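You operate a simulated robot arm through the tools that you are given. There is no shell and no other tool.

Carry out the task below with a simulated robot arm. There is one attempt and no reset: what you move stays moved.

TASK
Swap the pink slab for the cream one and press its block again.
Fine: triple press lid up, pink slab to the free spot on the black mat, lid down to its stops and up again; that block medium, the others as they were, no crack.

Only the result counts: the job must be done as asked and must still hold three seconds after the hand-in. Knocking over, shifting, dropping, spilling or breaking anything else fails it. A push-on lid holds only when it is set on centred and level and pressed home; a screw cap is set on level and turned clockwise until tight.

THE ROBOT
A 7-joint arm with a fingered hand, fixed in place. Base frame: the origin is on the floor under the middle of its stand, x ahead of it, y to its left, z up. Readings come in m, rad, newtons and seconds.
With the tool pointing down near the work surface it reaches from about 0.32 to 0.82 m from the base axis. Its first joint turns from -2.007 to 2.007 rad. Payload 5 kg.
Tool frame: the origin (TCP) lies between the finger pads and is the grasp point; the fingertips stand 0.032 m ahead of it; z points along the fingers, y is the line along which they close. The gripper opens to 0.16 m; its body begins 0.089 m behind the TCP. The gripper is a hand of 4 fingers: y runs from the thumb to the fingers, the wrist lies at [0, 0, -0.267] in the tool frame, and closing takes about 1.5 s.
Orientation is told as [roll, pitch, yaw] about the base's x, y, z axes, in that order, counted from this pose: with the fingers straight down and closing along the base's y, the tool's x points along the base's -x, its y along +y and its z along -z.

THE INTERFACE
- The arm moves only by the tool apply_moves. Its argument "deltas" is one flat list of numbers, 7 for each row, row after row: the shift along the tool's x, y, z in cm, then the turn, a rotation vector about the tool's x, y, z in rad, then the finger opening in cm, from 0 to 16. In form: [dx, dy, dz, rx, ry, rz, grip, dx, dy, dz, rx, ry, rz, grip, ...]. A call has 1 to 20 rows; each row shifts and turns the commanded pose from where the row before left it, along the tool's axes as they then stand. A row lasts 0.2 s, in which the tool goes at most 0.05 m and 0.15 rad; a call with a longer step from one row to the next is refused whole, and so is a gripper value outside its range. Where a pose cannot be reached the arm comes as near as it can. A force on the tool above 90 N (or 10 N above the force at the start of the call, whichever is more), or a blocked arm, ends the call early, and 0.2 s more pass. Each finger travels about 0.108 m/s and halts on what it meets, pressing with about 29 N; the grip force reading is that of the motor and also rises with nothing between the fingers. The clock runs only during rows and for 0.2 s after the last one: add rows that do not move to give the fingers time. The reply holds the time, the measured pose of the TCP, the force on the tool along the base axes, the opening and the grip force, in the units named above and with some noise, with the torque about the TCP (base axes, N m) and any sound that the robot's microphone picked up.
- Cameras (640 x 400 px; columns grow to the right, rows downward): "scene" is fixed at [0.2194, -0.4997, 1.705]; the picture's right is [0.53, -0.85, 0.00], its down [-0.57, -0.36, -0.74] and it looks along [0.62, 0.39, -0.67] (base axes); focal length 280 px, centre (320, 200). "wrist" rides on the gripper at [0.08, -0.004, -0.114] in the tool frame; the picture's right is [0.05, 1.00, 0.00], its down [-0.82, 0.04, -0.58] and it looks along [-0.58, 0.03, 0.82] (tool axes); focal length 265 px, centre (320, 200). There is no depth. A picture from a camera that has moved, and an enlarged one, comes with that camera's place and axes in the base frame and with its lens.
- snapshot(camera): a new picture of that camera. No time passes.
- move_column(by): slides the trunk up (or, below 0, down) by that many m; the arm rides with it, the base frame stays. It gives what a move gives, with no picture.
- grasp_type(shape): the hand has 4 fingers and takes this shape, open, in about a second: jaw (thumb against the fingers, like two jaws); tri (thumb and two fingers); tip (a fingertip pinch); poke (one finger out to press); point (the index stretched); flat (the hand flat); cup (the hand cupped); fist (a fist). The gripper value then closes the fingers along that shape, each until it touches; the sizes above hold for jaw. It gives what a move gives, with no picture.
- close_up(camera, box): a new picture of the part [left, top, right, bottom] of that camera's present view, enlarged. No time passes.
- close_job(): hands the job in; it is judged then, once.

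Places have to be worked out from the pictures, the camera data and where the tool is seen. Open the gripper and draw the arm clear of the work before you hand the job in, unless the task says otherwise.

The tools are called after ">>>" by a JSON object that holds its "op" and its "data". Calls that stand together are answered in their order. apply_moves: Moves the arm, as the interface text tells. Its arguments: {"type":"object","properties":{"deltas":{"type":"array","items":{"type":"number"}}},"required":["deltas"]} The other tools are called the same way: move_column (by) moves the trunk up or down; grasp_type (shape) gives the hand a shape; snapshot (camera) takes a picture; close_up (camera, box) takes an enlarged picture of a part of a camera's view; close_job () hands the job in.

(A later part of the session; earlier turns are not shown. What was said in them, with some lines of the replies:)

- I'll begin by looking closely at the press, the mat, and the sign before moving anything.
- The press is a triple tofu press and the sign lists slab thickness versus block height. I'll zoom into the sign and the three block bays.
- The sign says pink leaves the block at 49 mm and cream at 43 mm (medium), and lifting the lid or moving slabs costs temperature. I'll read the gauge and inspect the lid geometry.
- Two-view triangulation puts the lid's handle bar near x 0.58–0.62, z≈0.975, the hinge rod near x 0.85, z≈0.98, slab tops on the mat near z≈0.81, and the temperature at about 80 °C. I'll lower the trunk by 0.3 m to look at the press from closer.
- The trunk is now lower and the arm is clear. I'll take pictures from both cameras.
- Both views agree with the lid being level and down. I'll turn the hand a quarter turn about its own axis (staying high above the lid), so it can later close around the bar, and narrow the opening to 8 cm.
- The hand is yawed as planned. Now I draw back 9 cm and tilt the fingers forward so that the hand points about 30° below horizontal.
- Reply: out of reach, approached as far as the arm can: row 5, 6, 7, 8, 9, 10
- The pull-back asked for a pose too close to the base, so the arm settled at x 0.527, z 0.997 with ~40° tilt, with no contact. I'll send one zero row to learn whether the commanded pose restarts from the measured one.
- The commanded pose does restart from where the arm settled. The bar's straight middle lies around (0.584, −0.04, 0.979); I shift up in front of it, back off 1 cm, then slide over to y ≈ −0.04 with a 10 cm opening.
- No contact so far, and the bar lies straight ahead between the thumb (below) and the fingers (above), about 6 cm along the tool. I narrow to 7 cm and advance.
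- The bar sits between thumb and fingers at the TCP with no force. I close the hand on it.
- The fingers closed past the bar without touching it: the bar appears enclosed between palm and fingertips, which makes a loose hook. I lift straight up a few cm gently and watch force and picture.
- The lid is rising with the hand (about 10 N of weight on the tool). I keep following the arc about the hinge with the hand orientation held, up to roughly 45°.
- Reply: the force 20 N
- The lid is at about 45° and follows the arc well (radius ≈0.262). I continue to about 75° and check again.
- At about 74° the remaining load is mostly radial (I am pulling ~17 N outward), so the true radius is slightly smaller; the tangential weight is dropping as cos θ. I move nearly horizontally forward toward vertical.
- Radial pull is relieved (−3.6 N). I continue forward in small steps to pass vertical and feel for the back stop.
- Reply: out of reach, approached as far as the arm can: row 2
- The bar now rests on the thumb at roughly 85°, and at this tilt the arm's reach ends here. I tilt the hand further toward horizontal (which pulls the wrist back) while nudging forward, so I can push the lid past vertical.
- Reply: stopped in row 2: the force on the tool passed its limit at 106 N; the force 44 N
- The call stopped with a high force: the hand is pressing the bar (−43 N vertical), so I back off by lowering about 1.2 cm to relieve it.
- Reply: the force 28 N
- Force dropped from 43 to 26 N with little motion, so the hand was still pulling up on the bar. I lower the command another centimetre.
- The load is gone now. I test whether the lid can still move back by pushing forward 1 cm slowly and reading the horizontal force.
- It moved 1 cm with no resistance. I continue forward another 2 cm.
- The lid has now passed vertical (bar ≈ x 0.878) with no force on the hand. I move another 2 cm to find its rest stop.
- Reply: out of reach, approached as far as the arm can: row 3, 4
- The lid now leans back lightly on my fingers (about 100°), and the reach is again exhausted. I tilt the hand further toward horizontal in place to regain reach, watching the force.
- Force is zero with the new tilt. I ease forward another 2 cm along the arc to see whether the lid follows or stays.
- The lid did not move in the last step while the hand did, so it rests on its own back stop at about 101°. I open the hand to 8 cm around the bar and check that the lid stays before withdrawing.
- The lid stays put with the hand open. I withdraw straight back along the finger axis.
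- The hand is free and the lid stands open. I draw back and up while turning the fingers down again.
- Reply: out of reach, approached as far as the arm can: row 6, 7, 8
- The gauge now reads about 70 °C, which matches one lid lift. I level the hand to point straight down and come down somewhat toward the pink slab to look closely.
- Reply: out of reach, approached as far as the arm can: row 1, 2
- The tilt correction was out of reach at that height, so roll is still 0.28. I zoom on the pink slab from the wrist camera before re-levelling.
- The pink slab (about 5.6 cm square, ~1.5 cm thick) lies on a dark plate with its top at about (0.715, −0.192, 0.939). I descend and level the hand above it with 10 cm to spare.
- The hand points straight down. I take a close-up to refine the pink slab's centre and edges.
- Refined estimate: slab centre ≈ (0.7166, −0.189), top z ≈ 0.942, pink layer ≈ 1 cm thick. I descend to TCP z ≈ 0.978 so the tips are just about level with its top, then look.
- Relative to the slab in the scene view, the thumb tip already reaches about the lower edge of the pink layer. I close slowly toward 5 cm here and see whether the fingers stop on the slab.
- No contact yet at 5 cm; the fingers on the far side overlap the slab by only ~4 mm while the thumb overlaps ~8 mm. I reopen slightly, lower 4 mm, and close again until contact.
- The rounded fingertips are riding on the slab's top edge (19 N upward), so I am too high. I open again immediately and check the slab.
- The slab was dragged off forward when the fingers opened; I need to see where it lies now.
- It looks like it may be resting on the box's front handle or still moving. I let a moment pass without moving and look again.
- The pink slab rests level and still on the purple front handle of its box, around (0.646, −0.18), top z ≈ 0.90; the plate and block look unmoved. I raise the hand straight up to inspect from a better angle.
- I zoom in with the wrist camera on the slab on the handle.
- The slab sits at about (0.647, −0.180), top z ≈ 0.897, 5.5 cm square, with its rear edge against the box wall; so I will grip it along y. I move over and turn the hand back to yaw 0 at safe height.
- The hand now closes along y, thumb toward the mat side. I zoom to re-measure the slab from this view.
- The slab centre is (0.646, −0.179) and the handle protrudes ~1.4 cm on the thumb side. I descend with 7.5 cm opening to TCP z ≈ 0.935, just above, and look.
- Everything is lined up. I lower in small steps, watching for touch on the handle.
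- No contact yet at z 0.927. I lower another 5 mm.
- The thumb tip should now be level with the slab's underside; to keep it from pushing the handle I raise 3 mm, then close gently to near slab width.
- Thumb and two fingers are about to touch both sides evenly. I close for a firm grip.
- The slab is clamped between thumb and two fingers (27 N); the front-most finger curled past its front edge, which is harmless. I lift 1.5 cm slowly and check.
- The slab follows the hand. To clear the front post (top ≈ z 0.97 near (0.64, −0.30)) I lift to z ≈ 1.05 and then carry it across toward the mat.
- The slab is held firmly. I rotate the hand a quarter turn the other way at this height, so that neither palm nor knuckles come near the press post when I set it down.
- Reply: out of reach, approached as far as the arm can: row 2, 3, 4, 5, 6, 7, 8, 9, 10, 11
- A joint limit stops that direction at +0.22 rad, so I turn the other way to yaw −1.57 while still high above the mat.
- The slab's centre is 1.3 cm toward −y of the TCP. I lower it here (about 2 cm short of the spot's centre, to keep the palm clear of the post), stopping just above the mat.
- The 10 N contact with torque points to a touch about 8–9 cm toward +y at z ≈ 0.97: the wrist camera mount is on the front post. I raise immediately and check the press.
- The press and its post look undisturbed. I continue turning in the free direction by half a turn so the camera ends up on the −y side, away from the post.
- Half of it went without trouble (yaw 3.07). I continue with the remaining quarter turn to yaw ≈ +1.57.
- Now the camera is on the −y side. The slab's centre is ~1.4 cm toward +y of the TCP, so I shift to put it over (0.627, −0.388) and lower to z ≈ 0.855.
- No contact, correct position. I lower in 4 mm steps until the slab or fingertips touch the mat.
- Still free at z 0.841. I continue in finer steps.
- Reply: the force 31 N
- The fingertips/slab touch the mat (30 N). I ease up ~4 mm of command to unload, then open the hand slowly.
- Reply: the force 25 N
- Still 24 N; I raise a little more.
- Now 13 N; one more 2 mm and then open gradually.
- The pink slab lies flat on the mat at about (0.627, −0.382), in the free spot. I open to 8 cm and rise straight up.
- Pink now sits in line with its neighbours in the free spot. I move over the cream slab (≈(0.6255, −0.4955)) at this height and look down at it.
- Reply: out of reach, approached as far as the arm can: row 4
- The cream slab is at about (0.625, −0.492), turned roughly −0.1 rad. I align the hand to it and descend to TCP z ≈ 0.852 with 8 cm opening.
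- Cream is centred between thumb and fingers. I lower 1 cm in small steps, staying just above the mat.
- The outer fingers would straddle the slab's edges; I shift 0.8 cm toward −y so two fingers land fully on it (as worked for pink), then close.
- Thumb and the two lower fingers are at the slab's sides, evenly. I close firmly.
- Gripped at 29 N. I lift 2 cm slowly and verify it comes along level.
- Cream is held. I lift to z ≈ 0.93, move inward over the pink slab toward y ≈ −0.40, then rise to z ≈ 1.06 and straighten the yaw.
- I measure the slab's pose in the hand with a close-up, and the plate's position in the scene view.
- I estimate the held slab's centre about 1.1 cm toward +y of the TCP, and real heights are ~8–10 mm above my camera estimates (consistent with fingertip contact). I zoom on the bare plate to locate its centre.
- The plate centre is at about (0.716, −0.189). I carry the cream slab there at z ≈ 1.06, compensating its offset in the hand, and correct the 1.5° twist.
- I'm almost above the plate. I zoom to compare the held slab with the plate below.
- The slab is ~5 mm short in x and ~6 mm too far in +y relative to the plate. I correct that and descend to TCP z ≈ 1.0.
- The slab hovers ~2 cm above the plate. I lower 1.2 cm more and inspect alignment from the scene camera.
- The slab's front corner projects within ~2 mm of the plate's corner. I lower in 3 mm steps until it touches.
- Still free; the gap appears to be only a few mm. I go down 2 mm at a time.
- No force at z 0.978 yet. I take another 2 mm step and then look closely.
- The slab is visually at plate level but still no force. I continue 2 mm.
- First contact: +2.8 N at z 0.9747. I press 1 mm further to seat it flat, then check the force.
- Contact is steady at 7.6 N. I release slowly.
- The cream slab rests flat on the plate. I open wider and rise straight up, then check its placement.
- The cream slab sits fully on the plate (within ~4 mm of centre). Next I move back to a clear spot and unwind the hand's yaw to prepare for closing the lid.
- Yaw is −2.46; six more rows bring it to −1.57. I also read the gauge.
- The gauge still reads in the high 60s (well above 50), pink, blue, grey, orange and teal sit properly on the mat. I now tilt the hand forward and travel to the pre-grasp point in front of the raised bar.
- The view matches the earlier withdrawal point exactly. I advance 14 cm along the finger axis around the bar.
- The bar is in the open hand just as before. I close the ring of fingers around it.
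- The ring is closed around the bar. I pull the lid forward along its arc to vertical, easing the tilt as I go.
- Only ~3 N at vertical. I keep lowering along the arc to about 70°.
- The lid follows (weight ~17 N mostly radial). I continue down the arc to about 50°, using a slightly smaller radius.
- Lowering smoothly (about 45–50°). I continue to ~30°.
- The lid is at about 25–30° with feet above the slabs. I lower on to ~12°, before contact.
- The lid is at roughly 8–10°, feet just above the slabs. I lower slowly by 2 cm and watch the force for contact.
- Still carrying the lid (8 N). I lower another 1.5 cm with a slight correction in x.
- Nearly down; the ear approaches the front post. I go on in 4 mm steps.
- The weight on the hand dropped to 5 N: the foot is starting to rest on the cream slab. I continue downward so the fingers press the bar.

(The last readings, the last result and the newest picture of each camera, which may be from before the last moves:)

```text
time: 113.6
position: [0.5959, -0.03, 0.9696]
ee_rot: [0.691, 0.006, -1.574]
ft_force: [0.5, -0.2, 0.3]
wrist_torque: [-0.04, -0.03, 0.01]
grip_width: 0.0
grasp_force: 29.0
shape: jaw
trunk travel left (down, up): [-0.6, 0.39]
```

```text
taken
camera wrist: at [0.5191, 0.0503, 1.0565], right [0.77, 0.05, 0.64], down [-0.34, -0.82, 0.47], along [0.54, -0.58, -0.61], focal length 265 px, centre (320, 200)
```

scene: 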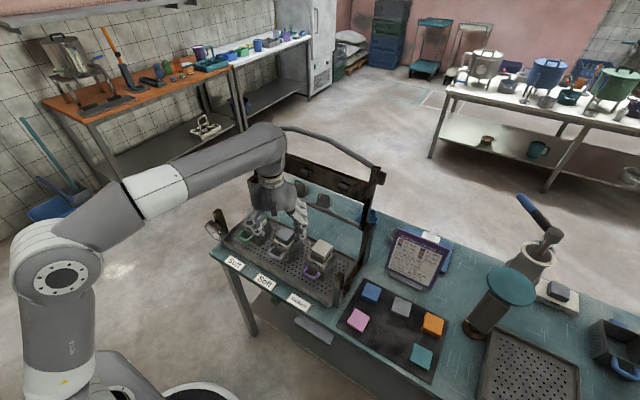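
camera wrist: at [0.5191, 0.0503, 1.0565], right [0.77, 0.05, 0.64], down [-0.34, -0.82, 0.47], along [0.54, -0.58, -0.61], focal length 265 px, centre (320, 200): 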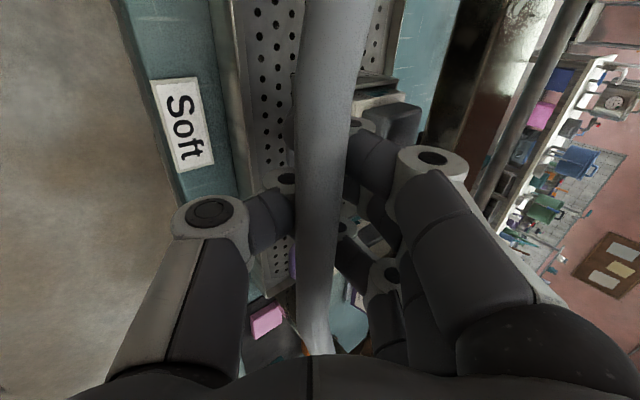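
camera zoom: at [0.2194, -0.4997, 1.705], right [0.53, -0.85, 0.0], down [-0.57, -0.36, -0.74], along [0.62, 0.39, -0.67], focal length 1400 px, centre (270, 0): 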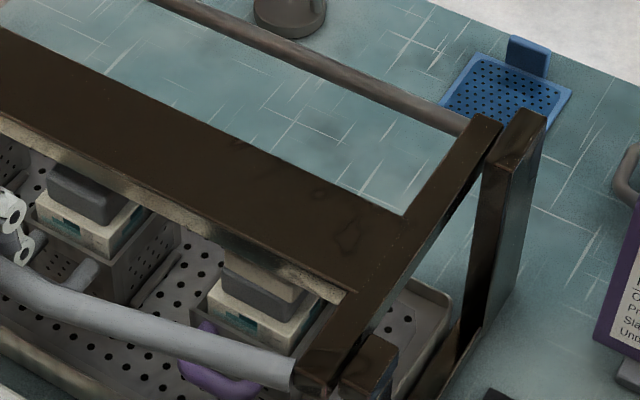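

The hand is unloaded, so the lid rests on the slab or stop. I take the same close-up as at the start to compare the lid's level.

>>> {"op": "close_up", "data": {"camera": "scene", "box": [300, 210, 380, 290]}}

>>> {"op": "close_up", "data": {"camera": "scene", "box": [310, 240, 350, 270]}}

>>> {"op": "close_up", "data": {"camera": "scene", "box": [200, 190, 260, 240]}}

```text
5.00 times, centred on (340, 250) of scene
camera zoom: at [0.2194, -0.4997, 1.705], right [0.53, -0.85, 0.0], down [-0.57, -0.36, -0.74], along [0.62, 0.39, -0.67], focal length 1400 px, centre (220, -50)
```

zoom: 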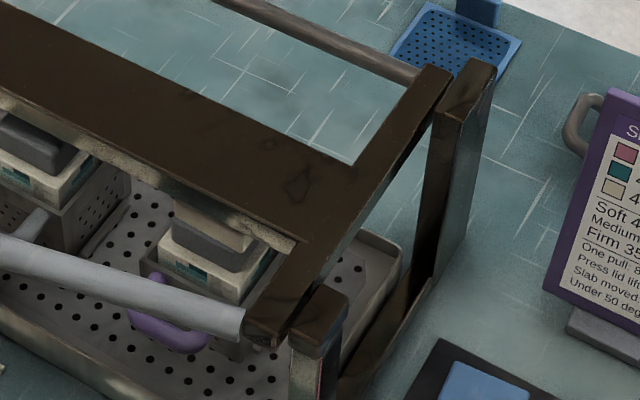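

```text
13.33 times, centred on (330, 255) of scene
camera zoom: at [0.2194, -0.4997, 1.705], right [0.53, -0.85, 0.0], down [-0.57, -0.36, -0.74], along [0.62, 0.39, -0.67], focal length 3733 px, centre (187, -533)
```

zoom: 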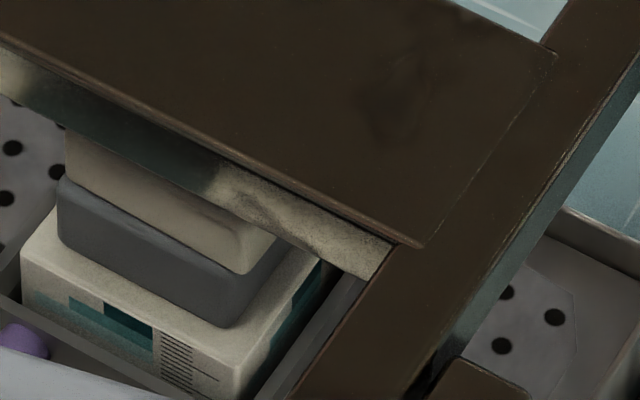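

```text
8.00 times, centred on (230, 215) of scene
camera zoom: at [0.2194, -0.4997, 1.705], right [0.53, -0.85, 0.0], down [-0.57, -0.36, -0.74], along [0.62, 0.39, -0.67], focal length 2240 px, centre (1040, 80)
```

zoom: 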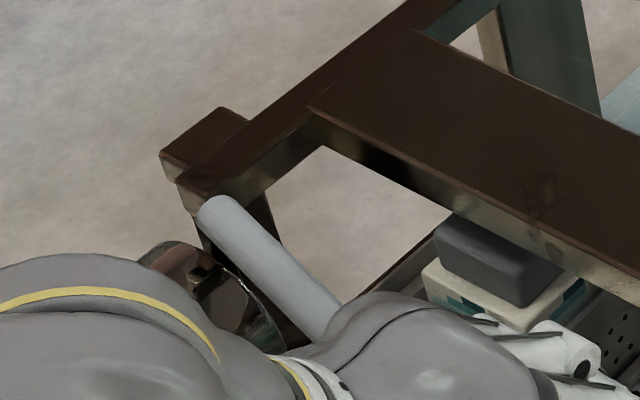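

The lid level looks the same as at the start, i.e. at or very near its stops. I press down further to make sure it is fully home, watching the force rise.

>>> {"op": "apply_moves", "data": {"deltas": [0, -0.254, 0.309, 0, 0, 0, 0, 0, -0.254, 0.309, 0, 0, 0, 0, 0, 0, 0, 0, 0, 0, 0]}}

```text
time: 114.4
position: [0.5945, -0.0298, 0.9624]
ee_rot: [0.69, 0.006, -1.573]
ft_force: [0.2, 0.3, 0.6]
wrist_torque: [-0.01, -0.01, 0.02]
grip_width: 0.0
grasp_force: 29.4
shape: jaw
trunk travel left (down, up): [-0.6, 0.39]
```

>>> {"op": "apply_moves", "data": {"deltas": [0, -0.19, 0.232, 0, 0, 0, 0, 0, -0.19, 0.232, 0, 0, 0, 0, 0, 0, 0, 0, 0, 0, 0]}}

>>> {"op": "snapshot", "data": {"camera": "wrist"}}

>>> {"op": "close_up", "data": {"camera": "scene", "box": [220, 190, 320, 270]}}

```text
time: 115.2
position: [0.593, -0.0308, 0.9567]
ee_rot: [0.69, 0.001, -1.574]
ft_force: [-0.3, -0.1, 0.8]
wrist_torque: [0.02, -0.01, 0.01]
grip_width: 0.0
grasp_force: 29.7
shape: jaw
trunk travel left (down, up): [-0.6, 0.39]
```

```text
taken
camera wrist: at [0.5178, 0.0502, 1.0425], right [0.77, 0.05, 0.64], down [-0.34, -0.82, 0.47], along [0.54, -0.58, -0.61], focal length 265 px, centre (320, 200)
```

wrist: 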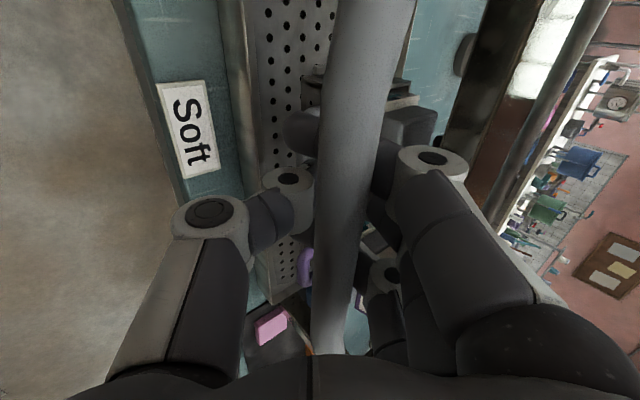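

```text
5.00 times, centred on (270, 230) of scene
camera zoom: at [0.2194, -0.4997, 1.705], right [0.53, -0.85, 0.0], down [-0.57, -0.36, -0.74], along [0.62, 0.39, -0.67], focal length 1400 px, centre (570, 50)
```

zoom: 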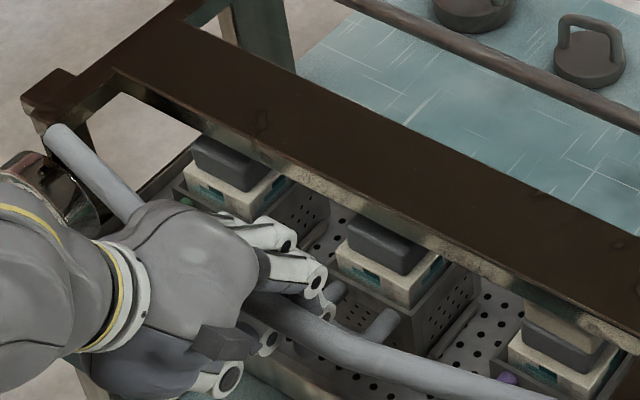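

The hand is free inside the ring; before pressing harder I compare the lid's front-left end with the identical close-up I took at the very start.

>>> {"op": "close_up", "data": {"camera": "scene", "box": [205, 205, 255, 245]}}

>>> {"op": "close_up", "data": {"camera": "scene", "box": [200, 170, 290, 260]}}

>>> {"op": "close_up", "data": {"camera": "scene", "box": [235, 170, 375, 260]}}

```text
10.00 times, centred on (230, 225) of scene
camera zoom: at [0.2194, -0.4997, 1.705], right [0.53, -0.85, 0.0], down [-0.57, -0.36, -0.74], along [0.62, 0.39, -0.67], focal length 2800 px, centre (1220, -50)
```

zoom: 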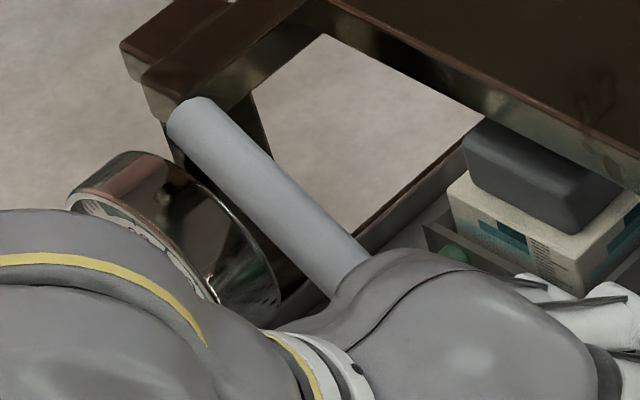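

```text
4.44 times, centred on (245, 215) of scene
camera zoom: at [0.2194, -0.4997, 1.705], right [0.53, -0.85, 0.0], down [-0.57, -0.36, -0.74], along [0.62, 0.39, -0.67], focal length 1244 px, centre (653, 133)
```

zoom: 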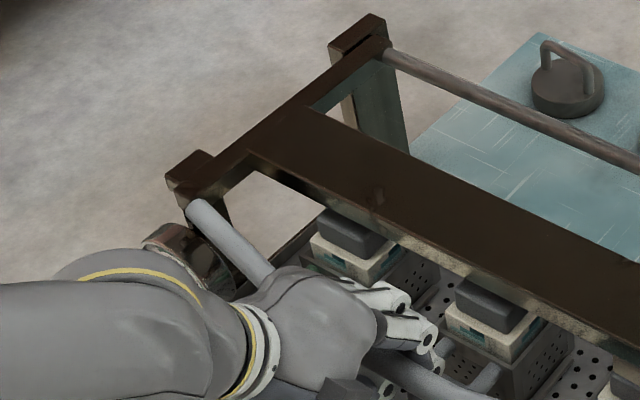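

```text
4.44 times, centred on (305, 215) of scene
camera zoom: at [0.2194, -0.4997, 1.705], right [0.53, -0.85, 0.0], down [-0.57, -0.36, -0.74], along [0.62, 0.39, -0.67], focal length 1244 px, centre (387, 133)
```

zoom: 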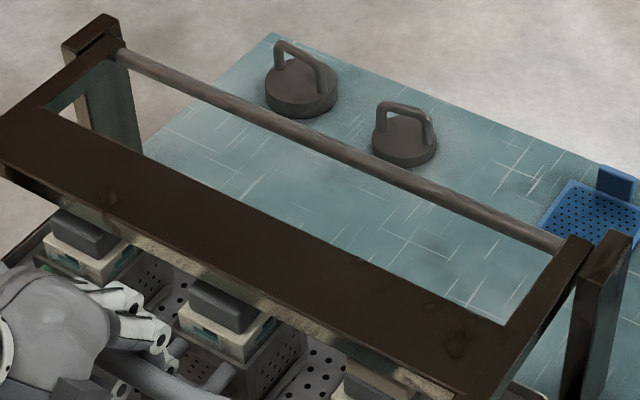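

The lid's front end is pixel-identical to its initial closed position, i.e. down on its stops. I check how far the block was pressed by repeating the earlier plate/block close-up.

>>> {"op": "close_up", "data": {"camera": "scene", "box": [300, 238, 345, 273]}}

```text
11.43 times, centred on (322, 256) of scene
camera zoom: at [0.2194, -0.4997, 1.705], right [0.53, -0.85, 0.0], down [-0.57, -0.36, -0.74], along [0.62, 0.39, -0.67], focal length 3200 px, centre (291, -434)
```

zoom: 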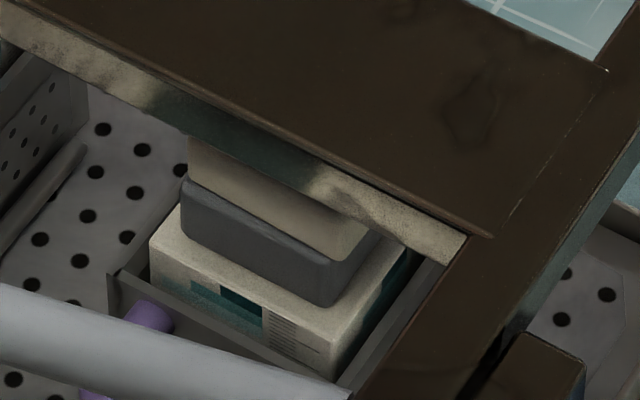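

The block went down by several mm with the lid back at its original closed level. To be sure it is fully on its stops, I draw the ring down-and-back so the fingers press on the bar.

>>> {"op": "apply_moves", "data": {"deltas": [0, -0.5, 0, 0, 0, 0, 0, 0, -0.5, 0, 0, 0, 0, 0, 0, -0.4, 0, 0, 0, 0, 0, 0, 0, 0, 0, 0, 0, 0]}}

>>> {"op": "snapshot", "data": {"camera": "wrist"}}

```text
time: 116.2
position: [0.5869, -0.0297, 0.9513]
ee_rot: [0.696, 0.005, -1.575]
ft_force: [21.7, -1.3, 22.9]
wrist_torque: [0.02, 0.68, 0.07]
grip_width: 0.0001
grasp_force: 28.7
shape: jaw
trunk travel left (down, up): [-0.6, 0.39]
```

```text
taken
camera wrist: at [0.5099, 0.0506, 1.0361], right [0.77, 0.05, 0.64], down [-0.34, -0.82, 0.47], along [0.54, -0.58, -0.61], focal length 265 px, centre (320, 200)
```

wrist: 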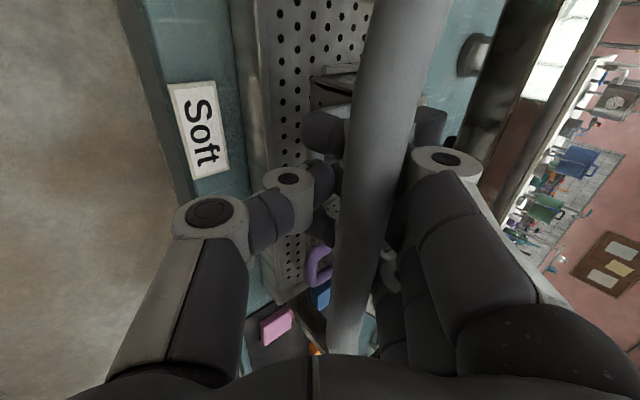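

The fingers now press the bar (23 N down). I push straight down a bit more and see whether the lid still yields.

>>> {"op": "apply_moves", "data": {"deltas": [0, -0.254, 0.309, 0, 0, 0, 0, 0, -0.254, 0.309, 0, 0, 0, 0, 0, 0, 0, 0, 0, 0, 0]}}

>>> {"op": "close_up", "data": {"camera": "scene", "box": [300, 238, 345, 273]}}

```text
time: 117.0
position: [0.5876, -0.0306, 0.9454]
ee_rot: [0.702, 0.003, -1.575]
ft_force: [22.7, -1.2, 33.3]
wrist_torque: [0.05, 0.89, 0.02]
grip_width: 0.0001
grasp_force: 28.6
shape: jaw
trunk travel left (down, up): [-0.6, 0.39]
```

```text
11.43 times, centred on (322, 256) of scene
camera zoom: at [0.2194, -0.4997, 1.705], right [0.53, -0.85, 0.0], down [-0.57, -0.36, -0.74], along [0.62, 0.39, -0.67], focal length 3200 px, centre (291, -434)
```

zoom: 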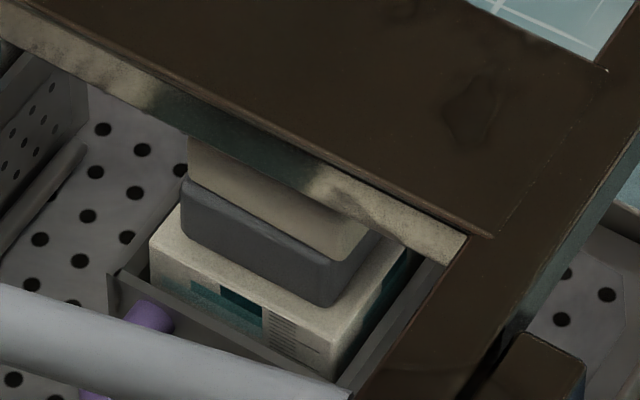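

Even with 33 N the lid does not move: it sits on its stops, and the slab and block are lowered accordingly. Now I unload and lift the lid again, first the initial few centimetres.

>>> {"op": "apply_moves", "data": {"deltas": [0, 1.175, -0.329, 0, 0, 0, 0, 0, 0.761, -0.928, 0, 0, 0, 0, 0, 0.761, -0.928, 0, 0, 0, 0, 0, 0.761, -0.928, 0, 0, 0, 0, 0, 0.844, -0.902, 0, 0, 0, 0, 0, 0.844, -0.902, 0, 0, 0, 0, 0, 0.844, -0.902, 0, 0, 0, 0]}}

>>> {"op": "snapshot", "data": {"camera": "wrist"}}

>>> {"op": "close_up", "data": {"camera": "scene", "box": [200, 150, 390, 310]}}

```text
time: 118.6
position: [0.5936, -0.0302, 1.0218]
ee_rot: [0.689, 0.005, -1.577]
ft_force: [3.4, -0.7, -9.8]
wrist_torque: [0.0, 0.07, 0.03]
grip_width: 0.0
grasp_force: 28.8
shape: jaw
trunk travel left (down, up): [-0.6, 0.39]
```

```text
taken
camera wrist: at [0.5179, 0.0506, 1.1078], right [0.77, 0.05, 0.64], down [-0.34, -0.82, 0.47], along [0.54, -0.58, -0.61], focal length 265 px, centre (320, 200)
```

wrist: 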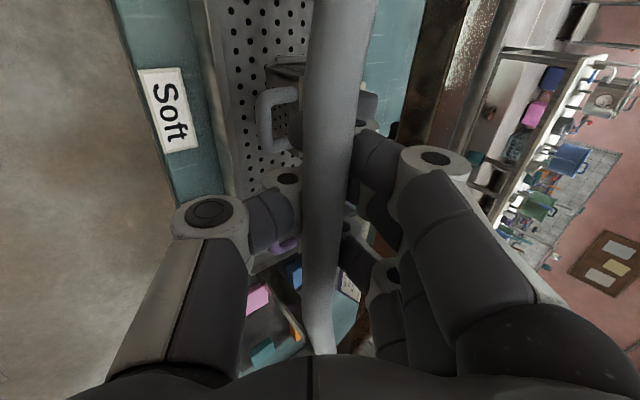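

```text
2.50 times, centred on (295, 230) of scene
camera zoom: at [0.2194, -0.4997, 1.705], right [0.53, -0.85, 0.0], down [-0.57, -0.36, -0.74], along [0.62, 0.39, -0.67], focal length 700 px, centre (382, 125)
```

zoom: 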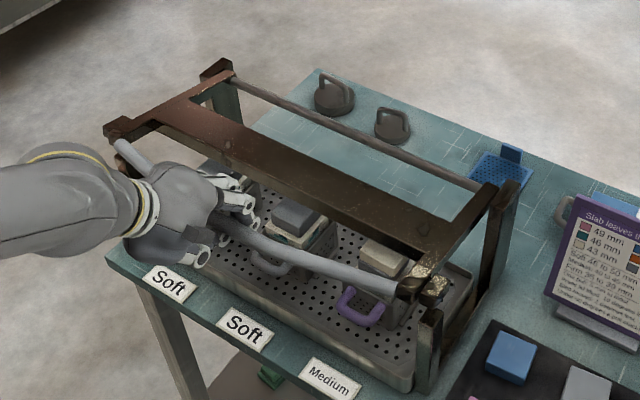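

The lid rises with about 10 N and the cream slab stays on its plate. I continue lifting along the arc to about 50°.

>>> {"op": "apply_moves", "data": {"deltas": [0, 1.103, -0.594, 0, 0, 0, 0, 0, 1.103, -0.594, 0, 0, 0, 0, 0, 1.103, -0.594, 0, 0, 0, 0, 0, 1.103, -0.594, 0, 0, 0, 0, 0, 1.103, -0.594, 0, 0, 0, 0, 0, 1.103, -0.594, 0, 0, 0, 0, 0, 1.103, -0.594, 0, 0, 0, 0, 0, 1.105, -0.306, -0.007, 0, 0, 0, 0, 1.107, -0.299, -0.007, 0, 0, 0, 0, 1.109, -0.291, -0.007, 0, 0, 0, 0, 1.111, -0.283, -0.007, 0, 0, 0, 0, 1.152, -0.079, -0.009, 0, 0, 0, 0, 1.152, -0.0695, -0.009, 0, 0, 0, 0, 1.153, -0.059, -0.009, 0, 0, 0, 0, 1.153, -0.0495, -0.009, 0, 0, 0]}}

>>> {"op": "snapshot", "data": {"camera": "scene"}}

```text
time: 121.8
position: [0.6861, -0.0305, 1.172]
ee_rot: [0.755, 0.003, -1.575]
ft_force: [-3.3, -0.8, -5.6]
wrist_torque: [0.01, -0.07, 0.01]
grip_width: 0.0
grasp_force: 28.9
shape: jaw
trunk travel left (down, up): [-0.6, 0.39]
```

```text
taken
```

scene: 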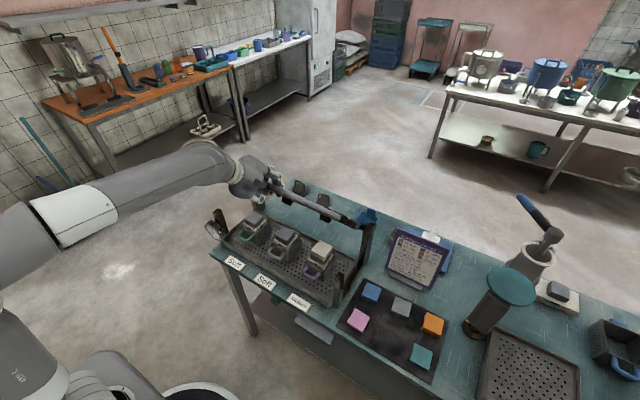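

Good. I continue the arc up to vertical, gradually tilting the hand toward horizontal as on the way down.

>>> {"op": "apply_moves", "data": {"deltas": [0, 1.149, 0.1615, -0.0125, 0, 0, 0, 0, 1.147, 0.176, -0.0125, 0, 0, 0, 0, 1.145, 0.19, -0.0125, 0, 0, 0, 0, 1.142, 0.204, -0.0125, 0, 0, 0, 0, 1.088, 0.396, -0.0115, 0, 0, 0, 0, 1.084, 0.409, -0.0115, 0, 0, 0, 0, 1.079, 0.421, -0.0115, 0, 0, 0, 0, 1.074, 0.4335, -0.0115, 0, 0, 0, 0, 1.013, 0.6015, -0.0125, 0, 0, 0, 0, 1.005, 0.614, -0.0125, 0, 0, 0, 0, 0.937, 0.703, -0.0125, 0, 0, 0, 0, 0.928, 0.7145, -0.0125, 0, 0, 0, 0, 0.857, 0.801, -0.0125, 0, 0, 0, 0, 0.847, 0.8115, -0.0125, 0, 0, 0]}}

>>> {"op": "snapshot", "data": {"camera": "wrist"}}

>>> {"op": "close_up", "data": {"camera": "scene", "box": [200, 60, 400, 260]}}

```text
time: 124.8
position: [0.8324, -0.0319, 1.2366]
ee_rot: [0.925, 0.005, -1.574]
ft_force: [-1.9, -0.5, -4.0]
wrist_torque: [0.0, -0.15, -0.01]
grip_width: 0.0
grasp_force: 29.3
shape: jaw
trunk travel left (down, up): [-0.6, 0.39]
```

```text
taken
camera wrist: at [0.7391, 0.0491, 1.3023], right [0.6, 0.05, 0.8], down [-0.44, -0.82, 0.38], along [0.67, -0.58, -0.47], focal length 265 px, centre (320, 200)
```

wrist: 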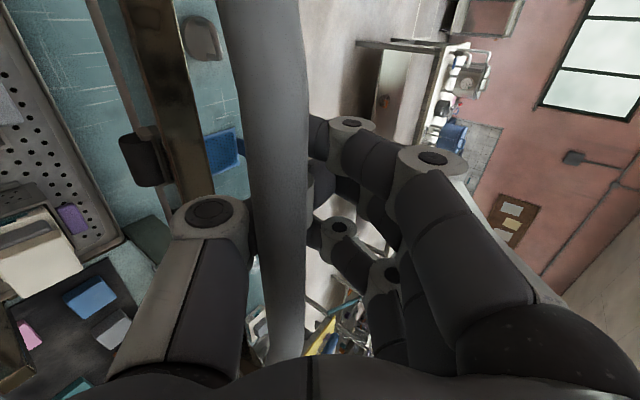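

```text
2.00 times, centred on (300, 160) of scene
camera zoom: at [0.2194, -0.4997, 1.705], right [0.53, -0.85, 0.0], down [-0.57, -0.36, -0.74], along [0.62, 0.39, -0.67], focal length 560 px, centre (360, 280)
```

zoom: 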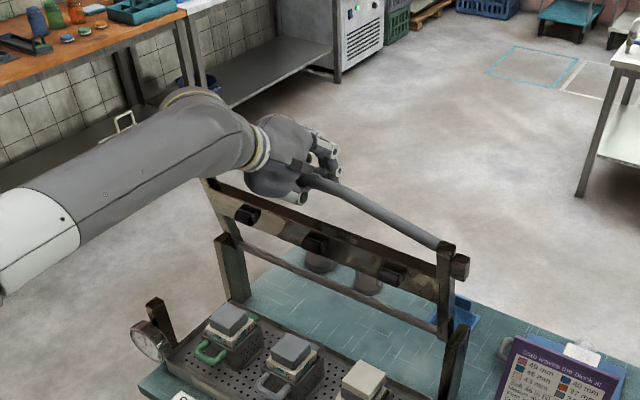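

The bar rests on the thumb at about 80°. I push on forward horizontally past vertical with the tilt held constant.

>>> {"op": "apply_moves", "data": {"deltas": [0, 0.722, 0.958, 0, 0, 0, 0, 0, 0.722, 0.958, 0, 0, 0, 0, 0, 0.722, 0.958, 0, 0, 0, 0, 0, 0.722, 0.958, 0, 0, 0, 0]}}

>>> {"op": "snapshot", "data": {"camera": "wrist"}}

```text
time: 125.8
position: [0.88, -0.0331, 1.2379]
ee_rot: [0.925, 0.004, -1.576]
ft_force: [0.3, -0.1, -1.1]
wrist_torque: [-0.01, -0.04, 0.0]
grip_width: 0.0
grasp_force: 28.9
shape: jaw
trunk travel left (down, up): [-0.6, 0.39]
```

```text
taken
camera wrist: at [0.7872, 0.0479, 1.3032], right [0.6, 0.05, 0.8], down [-0.44, -0.82, 0.38], along [0.67, -0.58, -0.47], focal length 265 px, centre (320, 200)
```

wrist: 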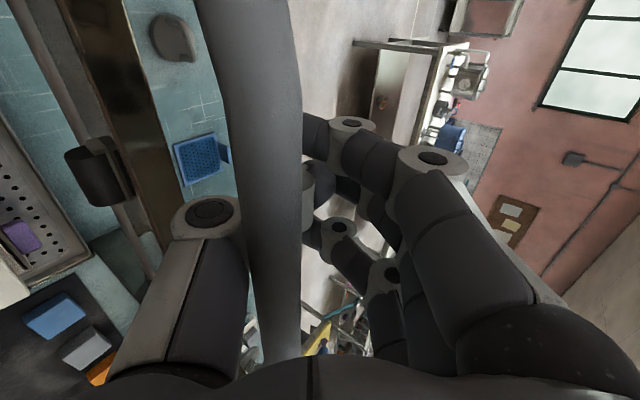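

Near vertical with hardly any force. I continue forward.

>>> {"op": "apply_moves", "data": {"deltas": [0, 0.722, 0.958, 0, 0, 0, 0, 0, 0.722, 0.958, 0, 0, 0, 0, 0, 0.602, 0.799, 0, 0, 0, 0]}}

>>> {"op": "snapshot", "data": {"camera": "wrist"}}

>>> {"op": "close_up", "data": {"camera": "scene", "box": [200, 60, 400, 260]}}

```text
time: 126.6
position: [0.9142, -0.0318, 1.2376]
ee_rot: [0.926, 0.004, -1.575]
ft_force: [2.9, 0.5, -4.1]
wrist_torque: [0.0, -0.03, 0.03]
grip_width: 0.0
grasp_force: 28.8
shape: jaw
trunk travel left (down, up): [-0.6, 0.39]
```

```text
taken
camera wrist: at [0.8208, 0.048, 1.3038], right [0.6, 0.05, 0.8], down [-0.44, -0.82, 0.38], along [0.67, -0.58, -0.47], focal length 265 px, centre (320, 200)
```

wrist: 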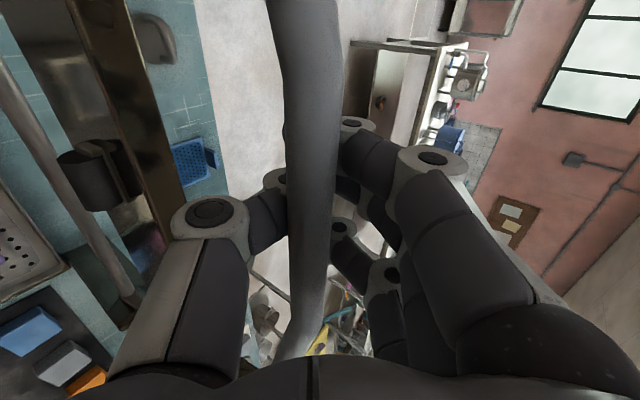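

```text
2.00 times, centred on (300, 160) of scene
camera zoom: at [0.2194, -0.4997, 1.705], right [0.53, -0.85, 0.0], down [-0.57, -0.36, -0.74], along [0.62, 0.39, -0.67], focal length 560 px, centre (360, 280)
```

zoom: 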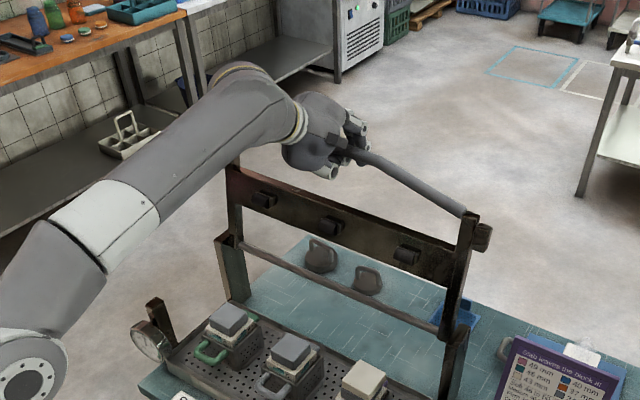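

The lid has tipped past vertical and leans lightly on the fingers. As before, I tilt further and ease forward until it rests on its own back stop.

>>> {"op": "apply_moves", "data": {"deltas": [0, 0, 0, -0.095, 0, 0, 0, 0, 0, 0, -0.095, 0, 0, 0, 0, 0.15, 0.483, 0, 0, 0, 0, 0, 0.15, 0.483, 0, 0, 0, 0, 0, 0.15, 0.483, 0, 0, 0, 0, 0, 0.15, 0.483, 0, 0, 0, 0, 0, 0.1, 0.4, 0, 0, 0, 0]}}

>>> {"op": "snapshot", "data": {"camera": "wrist"}}

>>> {"op": "close_up", "data": {"camera": "scene", "box": [200, 60, 400, 260]}}

```text
time: 128.2
position: [0.9382, -0.0315, 1.2339]
ee_rot: [1.117, 0.004, -1.574]
ft_force: [0.5, 0.5, -0.1]
wrist_torque: [0.0, 0.02, 0.01]
grip_width: 0.0
grasp_force: 29.0
shape: jaw
trunk travel left (down, up): [-0.6, 0.39]
```

```text
taken
camera wrist: at [0.8343, 0.0485, 1.2799], right [0.44, 0.05, 0.9], down [-0.5, -0.81, 0.29], along [0.74, -0.58, -0.33], focal length 265 px, centre (320, 200)
```

wrist: 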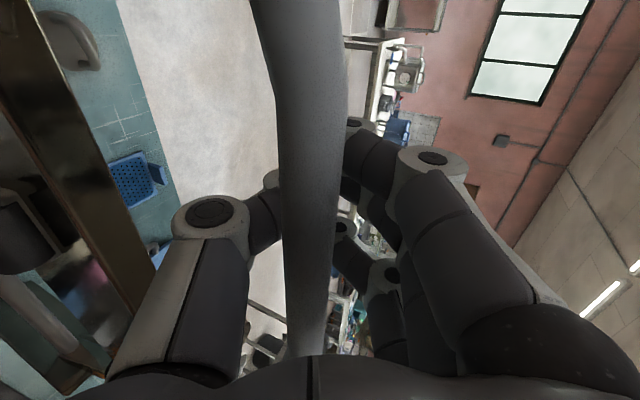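

```text
2.00 times, centred on (300, 160) of scene
camera zoom: at [0.2194, -0.4997, 1.705], right [0.53, -0.85, 0.0], down [-0.57, -0.36, -0.74], along [0.62, 0.39, -0.67], focal length 560 px, centre (360, 280)
```

zoom: 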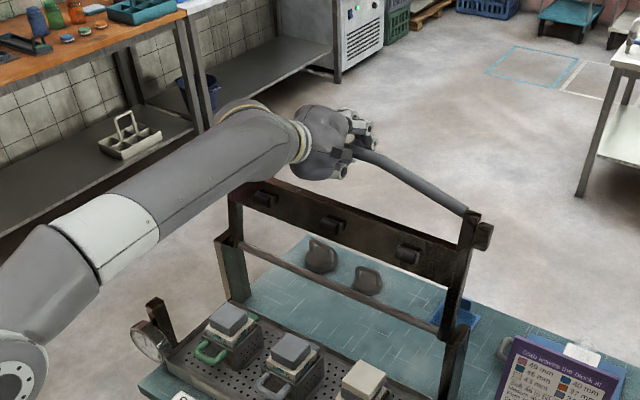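

The lid is again on its back stop with no load on the hand, identical to the first time. I open to 8 cm and withdraw along the finger axis.

>>> {"op": "apply_moves", "data": {"deltas": [0, 0, 0, 0, 0, 0, 3, 0, 0, 0, 0, 0, 0, 6, 0, 0, 0, 0, 0, 0, 8, 0, 0, 0, 0, 0, 0, 8, 0, 0, 0, 0, 0, 0, 8, 0, 0, -2, 0, 0, 0, 8, 0, 0, -3, 0, 0, 0, 8, 0, 0, -3, 0, 0, 0, 8, 0, 0, -3, 0, 0, 0, 8, 0, 0, -3, 0, 0, 0, 8]}}

>>> {"op": "snapshot", "data": {"camera": "wrist"}}

>>> {"op": "snapshot", "data": {"camera": "scene"}}

```text
time: 130.4
position: [0.8129, -0.0319, 1.2955]
ee_rot: [1.118, 0.004, -1.573]
ft_force: [-0.6, 0.5, 0.3]
wrist_torque: [0.01, 0.0, 0.01]
grip_width: 0.0791
grasp_force: 0.0
shape: jaw
trunk travel left (down, up): [-0.6, 0.39]
```

```text
taken
camera wrist: at [0.7088, 0.0493, 1.3424], right [0.44, 0.05, 0.9], down [-0.5, -0.81, 0.29], along [0.74, -0.58, -0.33], focal length 265 px, centre (320, 200)
```

wrist: 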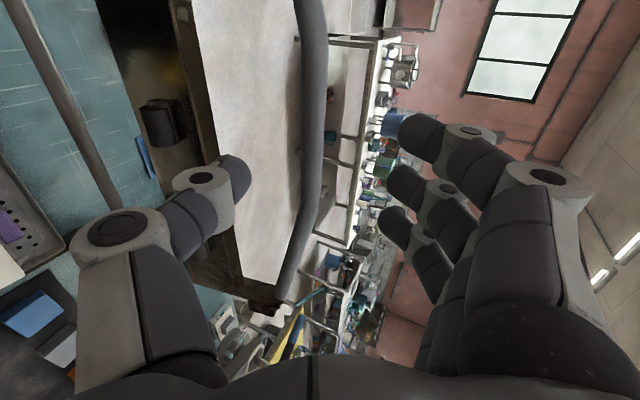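

```text
taken
```

scene: 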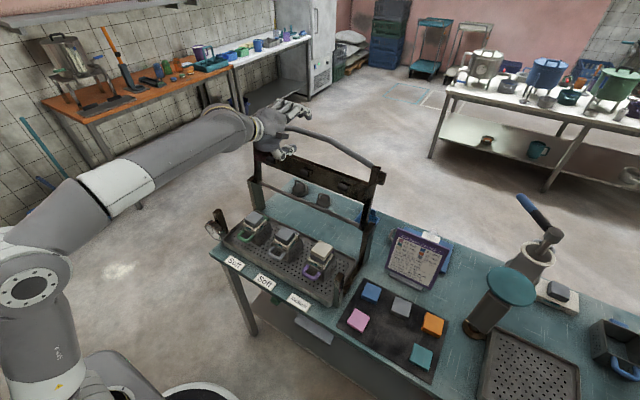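

The lid stands open by itself. I inspect all three blocks, the gauge and the mat.

>>> {"op": "close_up", "data": {"camera": "scene", "box": [300, 238, 345, 273]}}

>>> {"op": "close_up", "data": {"camera": "scene", "box": [260, 220, 310, 260]}}

>>> {"op": "close_up", "data": {"camera": "scene", "box": [230, 205, 280, 245]}}

>>> {"op": "close_up", "data": {"camera": "scene", "box": [200, 205, 250, 245]}}

>>> {"op": "close_up", "data": {"camera": "scene", "box": [330, 270, 450, 385]}}

```text
11.43 times, centred on (322, 256) of scene
camera zoom: at [0.2194, -0.4997, 1.705], right [0.53, -0.85, 0.0], down [-0.57, -0.36, -0.74], along [0.62, 0.39, -0.67], focal length 3200 px, centre (291, -434)
```

zoom: 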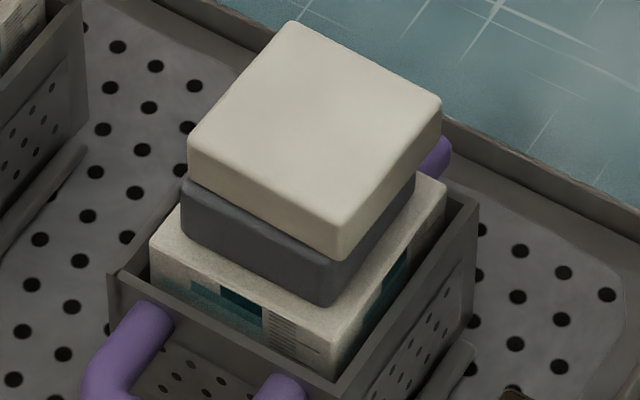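

```text
10.00 times, centred on (285, 240) of scene
camera zoom: at [0.2194, -0.4997, 1.705], right [0.53, -0.85, 0.0], down [-0.57, -0.36, -0.74], along [0.62, 0.39, -0.67], focal length 2800 px, centre (670, -200)
```

zoom: 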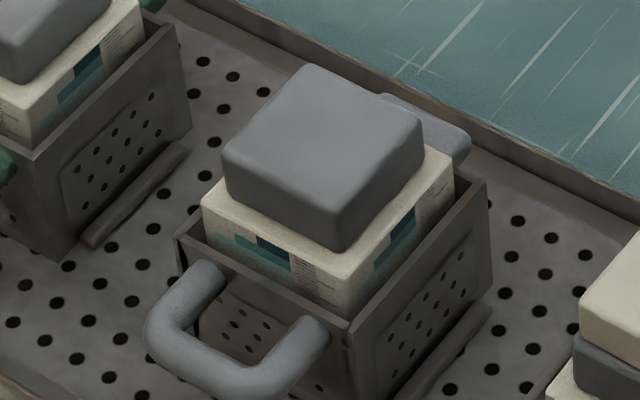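

```text
10.00 times, centred on (255, 225) of scene
camera zoom: at [0.2194, -0.4997, 1.705], right [0.53, -0.85, 0.0], down [-0.57, -0.36, -0.74], along [0.62, 0.39, -0.67], focal length 2800 px, centre (970, -50)
```

zoom: 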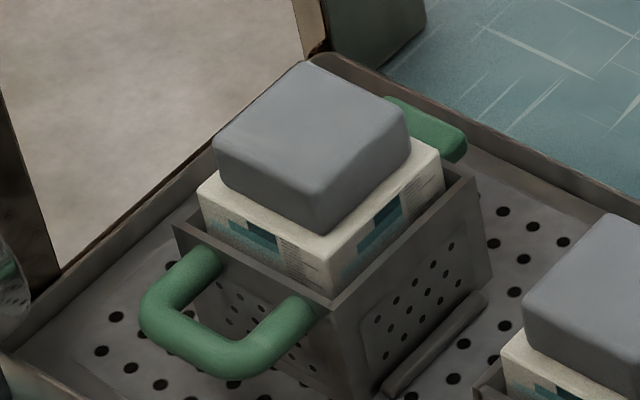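

```text
10.00 times, centred on (225, 225) of scene
camera zoom: at [0.2194, -0.4997, 1.705], right [0.53, -0.85, 0.0], down [-0.57, -0.36, -0.74], along [0.62, 0.39, -0.67], focal length 2800 px, centre (1270, -50)
```

zoom: 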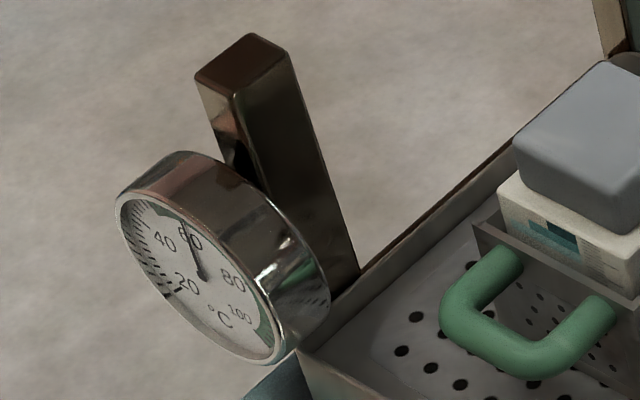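

```text
3.48 times, centred on (390, 328) of scene
camera zoom: at [0.2194, -0.4997, 1.705], right [0.53, -0.85, 0.0], down [-0.57, -0.36, -0.74], along [0.62, 0.39, -0.67], focal length 974 px, centre (76, -244)
```

zoom: 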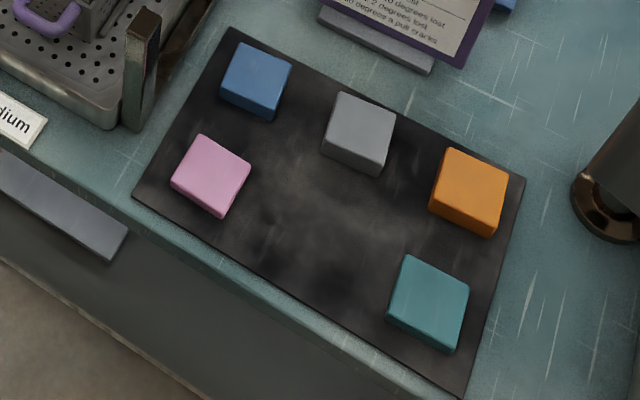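

The lid stays open, block 3 sits visibly lower under the cream slab, the others look unchanged, and all slabs are in place with the gauge near 60 °C after the final lift. I now withdraw the arm back and away from the press.

>>> {"op": "apply_moves", "data": {"deltas": [0, -1.269, -2.608, 0.058, 0, 0, 8, 0, -1.418, -2.53, 0.058, 0, 0, 8, 0, -1.562, -2.443, 0.058, 0, 0, 8, 0, -1.701, -2.349, 0.058, 0, 0, 8, 0, -1.834, -2.246, 0.058, 0, 0, 8, 0, -1.962, -2.136, 0.058, 0, 0, 8, 0, -2.082, -2.019, 0.058, 0, 0, 8, 0, -2.196, -1.895, 0.058, 0, 0, 8, 0, -2.302, -1.764, 0.058, 0, 0, 8]}}

>>> {"op": "snapshot", "data": {"camera": "scene"}}

```text
time: 132.4
position: [0.552, -0.0296, 1.2951]
ee_rot: [0.595, 0.003, -1.575]
ft_force: [0.4, -0.9, -0.8]
wrist_torque: [-0.03, -0.03, 0.0]
grip_width: 0.0791
grasp_force: 0.0
shape: jaw
trunk travel left (down, up): [-0.6, 0.39]
```

```text
taken
```

scene: 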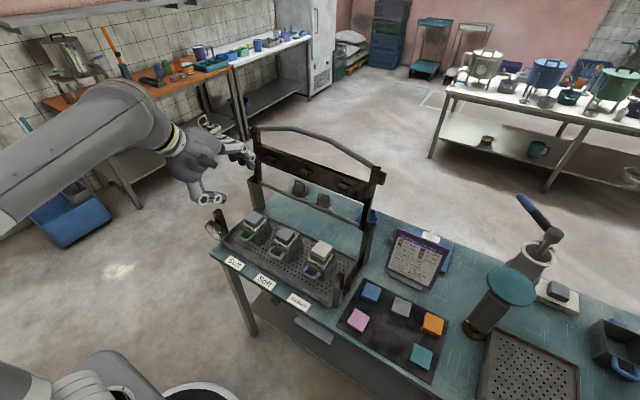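

The arm is clear. I open the hand fully and raise the trunk a bit so nothing is near the work, then take a final look.

>>> {"op": "apply_moves", "data": {"deltas": [0, 0, 0, 0, 0, 0, 11, 0, 0, 0, 0, 0, 0, 14, 0, 0, 0, 0, 0, 0, 16, 0, 0, 0, 0, 0, 0, 16]}}

>>> {"op": "move_column", "data": {"by": 0.2}}

>>> {"op": "snapshot", "data": {"camera": "scene"}}

>>> {"op": "close_up", "data": {"camera": "scene", "box": [200, 110, 400, 320]}}

```text
time: 133.4
position: [0.552, -0.0284, 1.2943]
ee_rot: [0.595, 0.005, -1.574]
ft_force: [0.0, -1.4, -0.3]
wrist_torque: [-0.01, 0.0, 0.04]
grip_width: 0.1598
grasp_force: 0.0
shape: jaw
trunk travel left (down, up): [-0.6, 0.39]
```

```text
time: 135.6
position: [0.5532, -0.0303, 1.4948]
ee_rot: [0.597, 0.004, -1.575]
ft_force: [0.3, 0.8, -0.4]
wrist_torque: [0.01, 0.0, 0.01]
grip_width: 0.1598
grasp_force: 0.0
shape: jaw
trunk travel left (down, up): [-0.8, 0.19]
```

```text
taken
```

scene: 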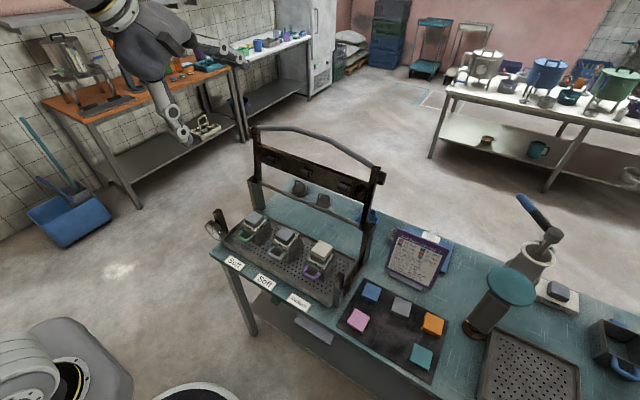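

```text
1.90 times, centred on (300, 215) of scene
camera zoom: at [0.2194, -0.4997, 1.705], right [0.53, -0.85, 0.0], down [-0.57, -0.36, -0.74], along [0.62, 0.39, -0.67], focal length 533 px, centre (358, 171)
```

zoom: 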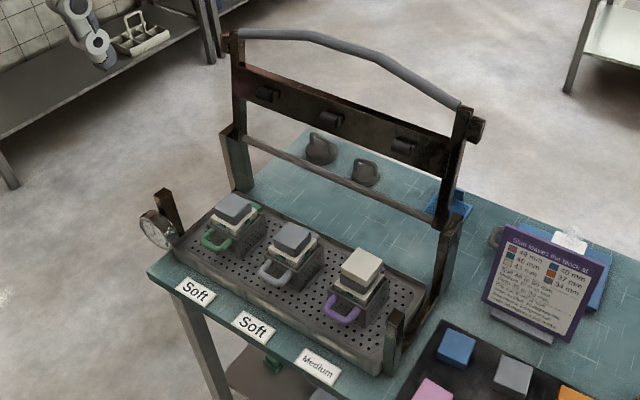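

The lid stands open on its back stop, cream lies on the pressed third block, and pink is in the free spot on the mat. The other slabs, blocks and items are in place, and the hand is open and clear. I hand the job in.

>>> {"op": "close_job", "data": {}}

```text
The job is handed in.
```

I swapped the pink slab for the cream one, pressed its block again and left the lid up, and the job is handed in. I have no verdict back yet.

- **Slabs:** Pink is flat in the free spot on the black mat. Cream lies on the third block's plate, about 4 mm off centre.
- **Press:** The lid came down to the same level as at the start. It did not move under a further 33 N, so I take it to be on its stops. It then went back up and stays open by itself.
- **Block height:** By the sign, cream leaves the block at 43 mm, which is medium. From the pictures it went down about 4–5 mm, a little less than the 6 mm expected. I put the gap down to how roughly I can read the pictures, but I could not confirm 43 mm exactly.
- **Temperature and cracks:** The gauge read in the high 60s before the pull, well above 50 °C, and about 60 °C after the last lift. I saw no crack.
- **Other blocks:** The two soft blocks and the other slabs look unchanged.

Two things went wrong along the way:

- **Pink slipped:** My first grip on pink was too high, and it slid off onto its box's handle. I picked it up from there without disturbing the plate or block. That may have cost an extra 2 °C.
- **Post touched:** Over the mat, the camera mount touched the press's front post with about 10 N. The press did not move.
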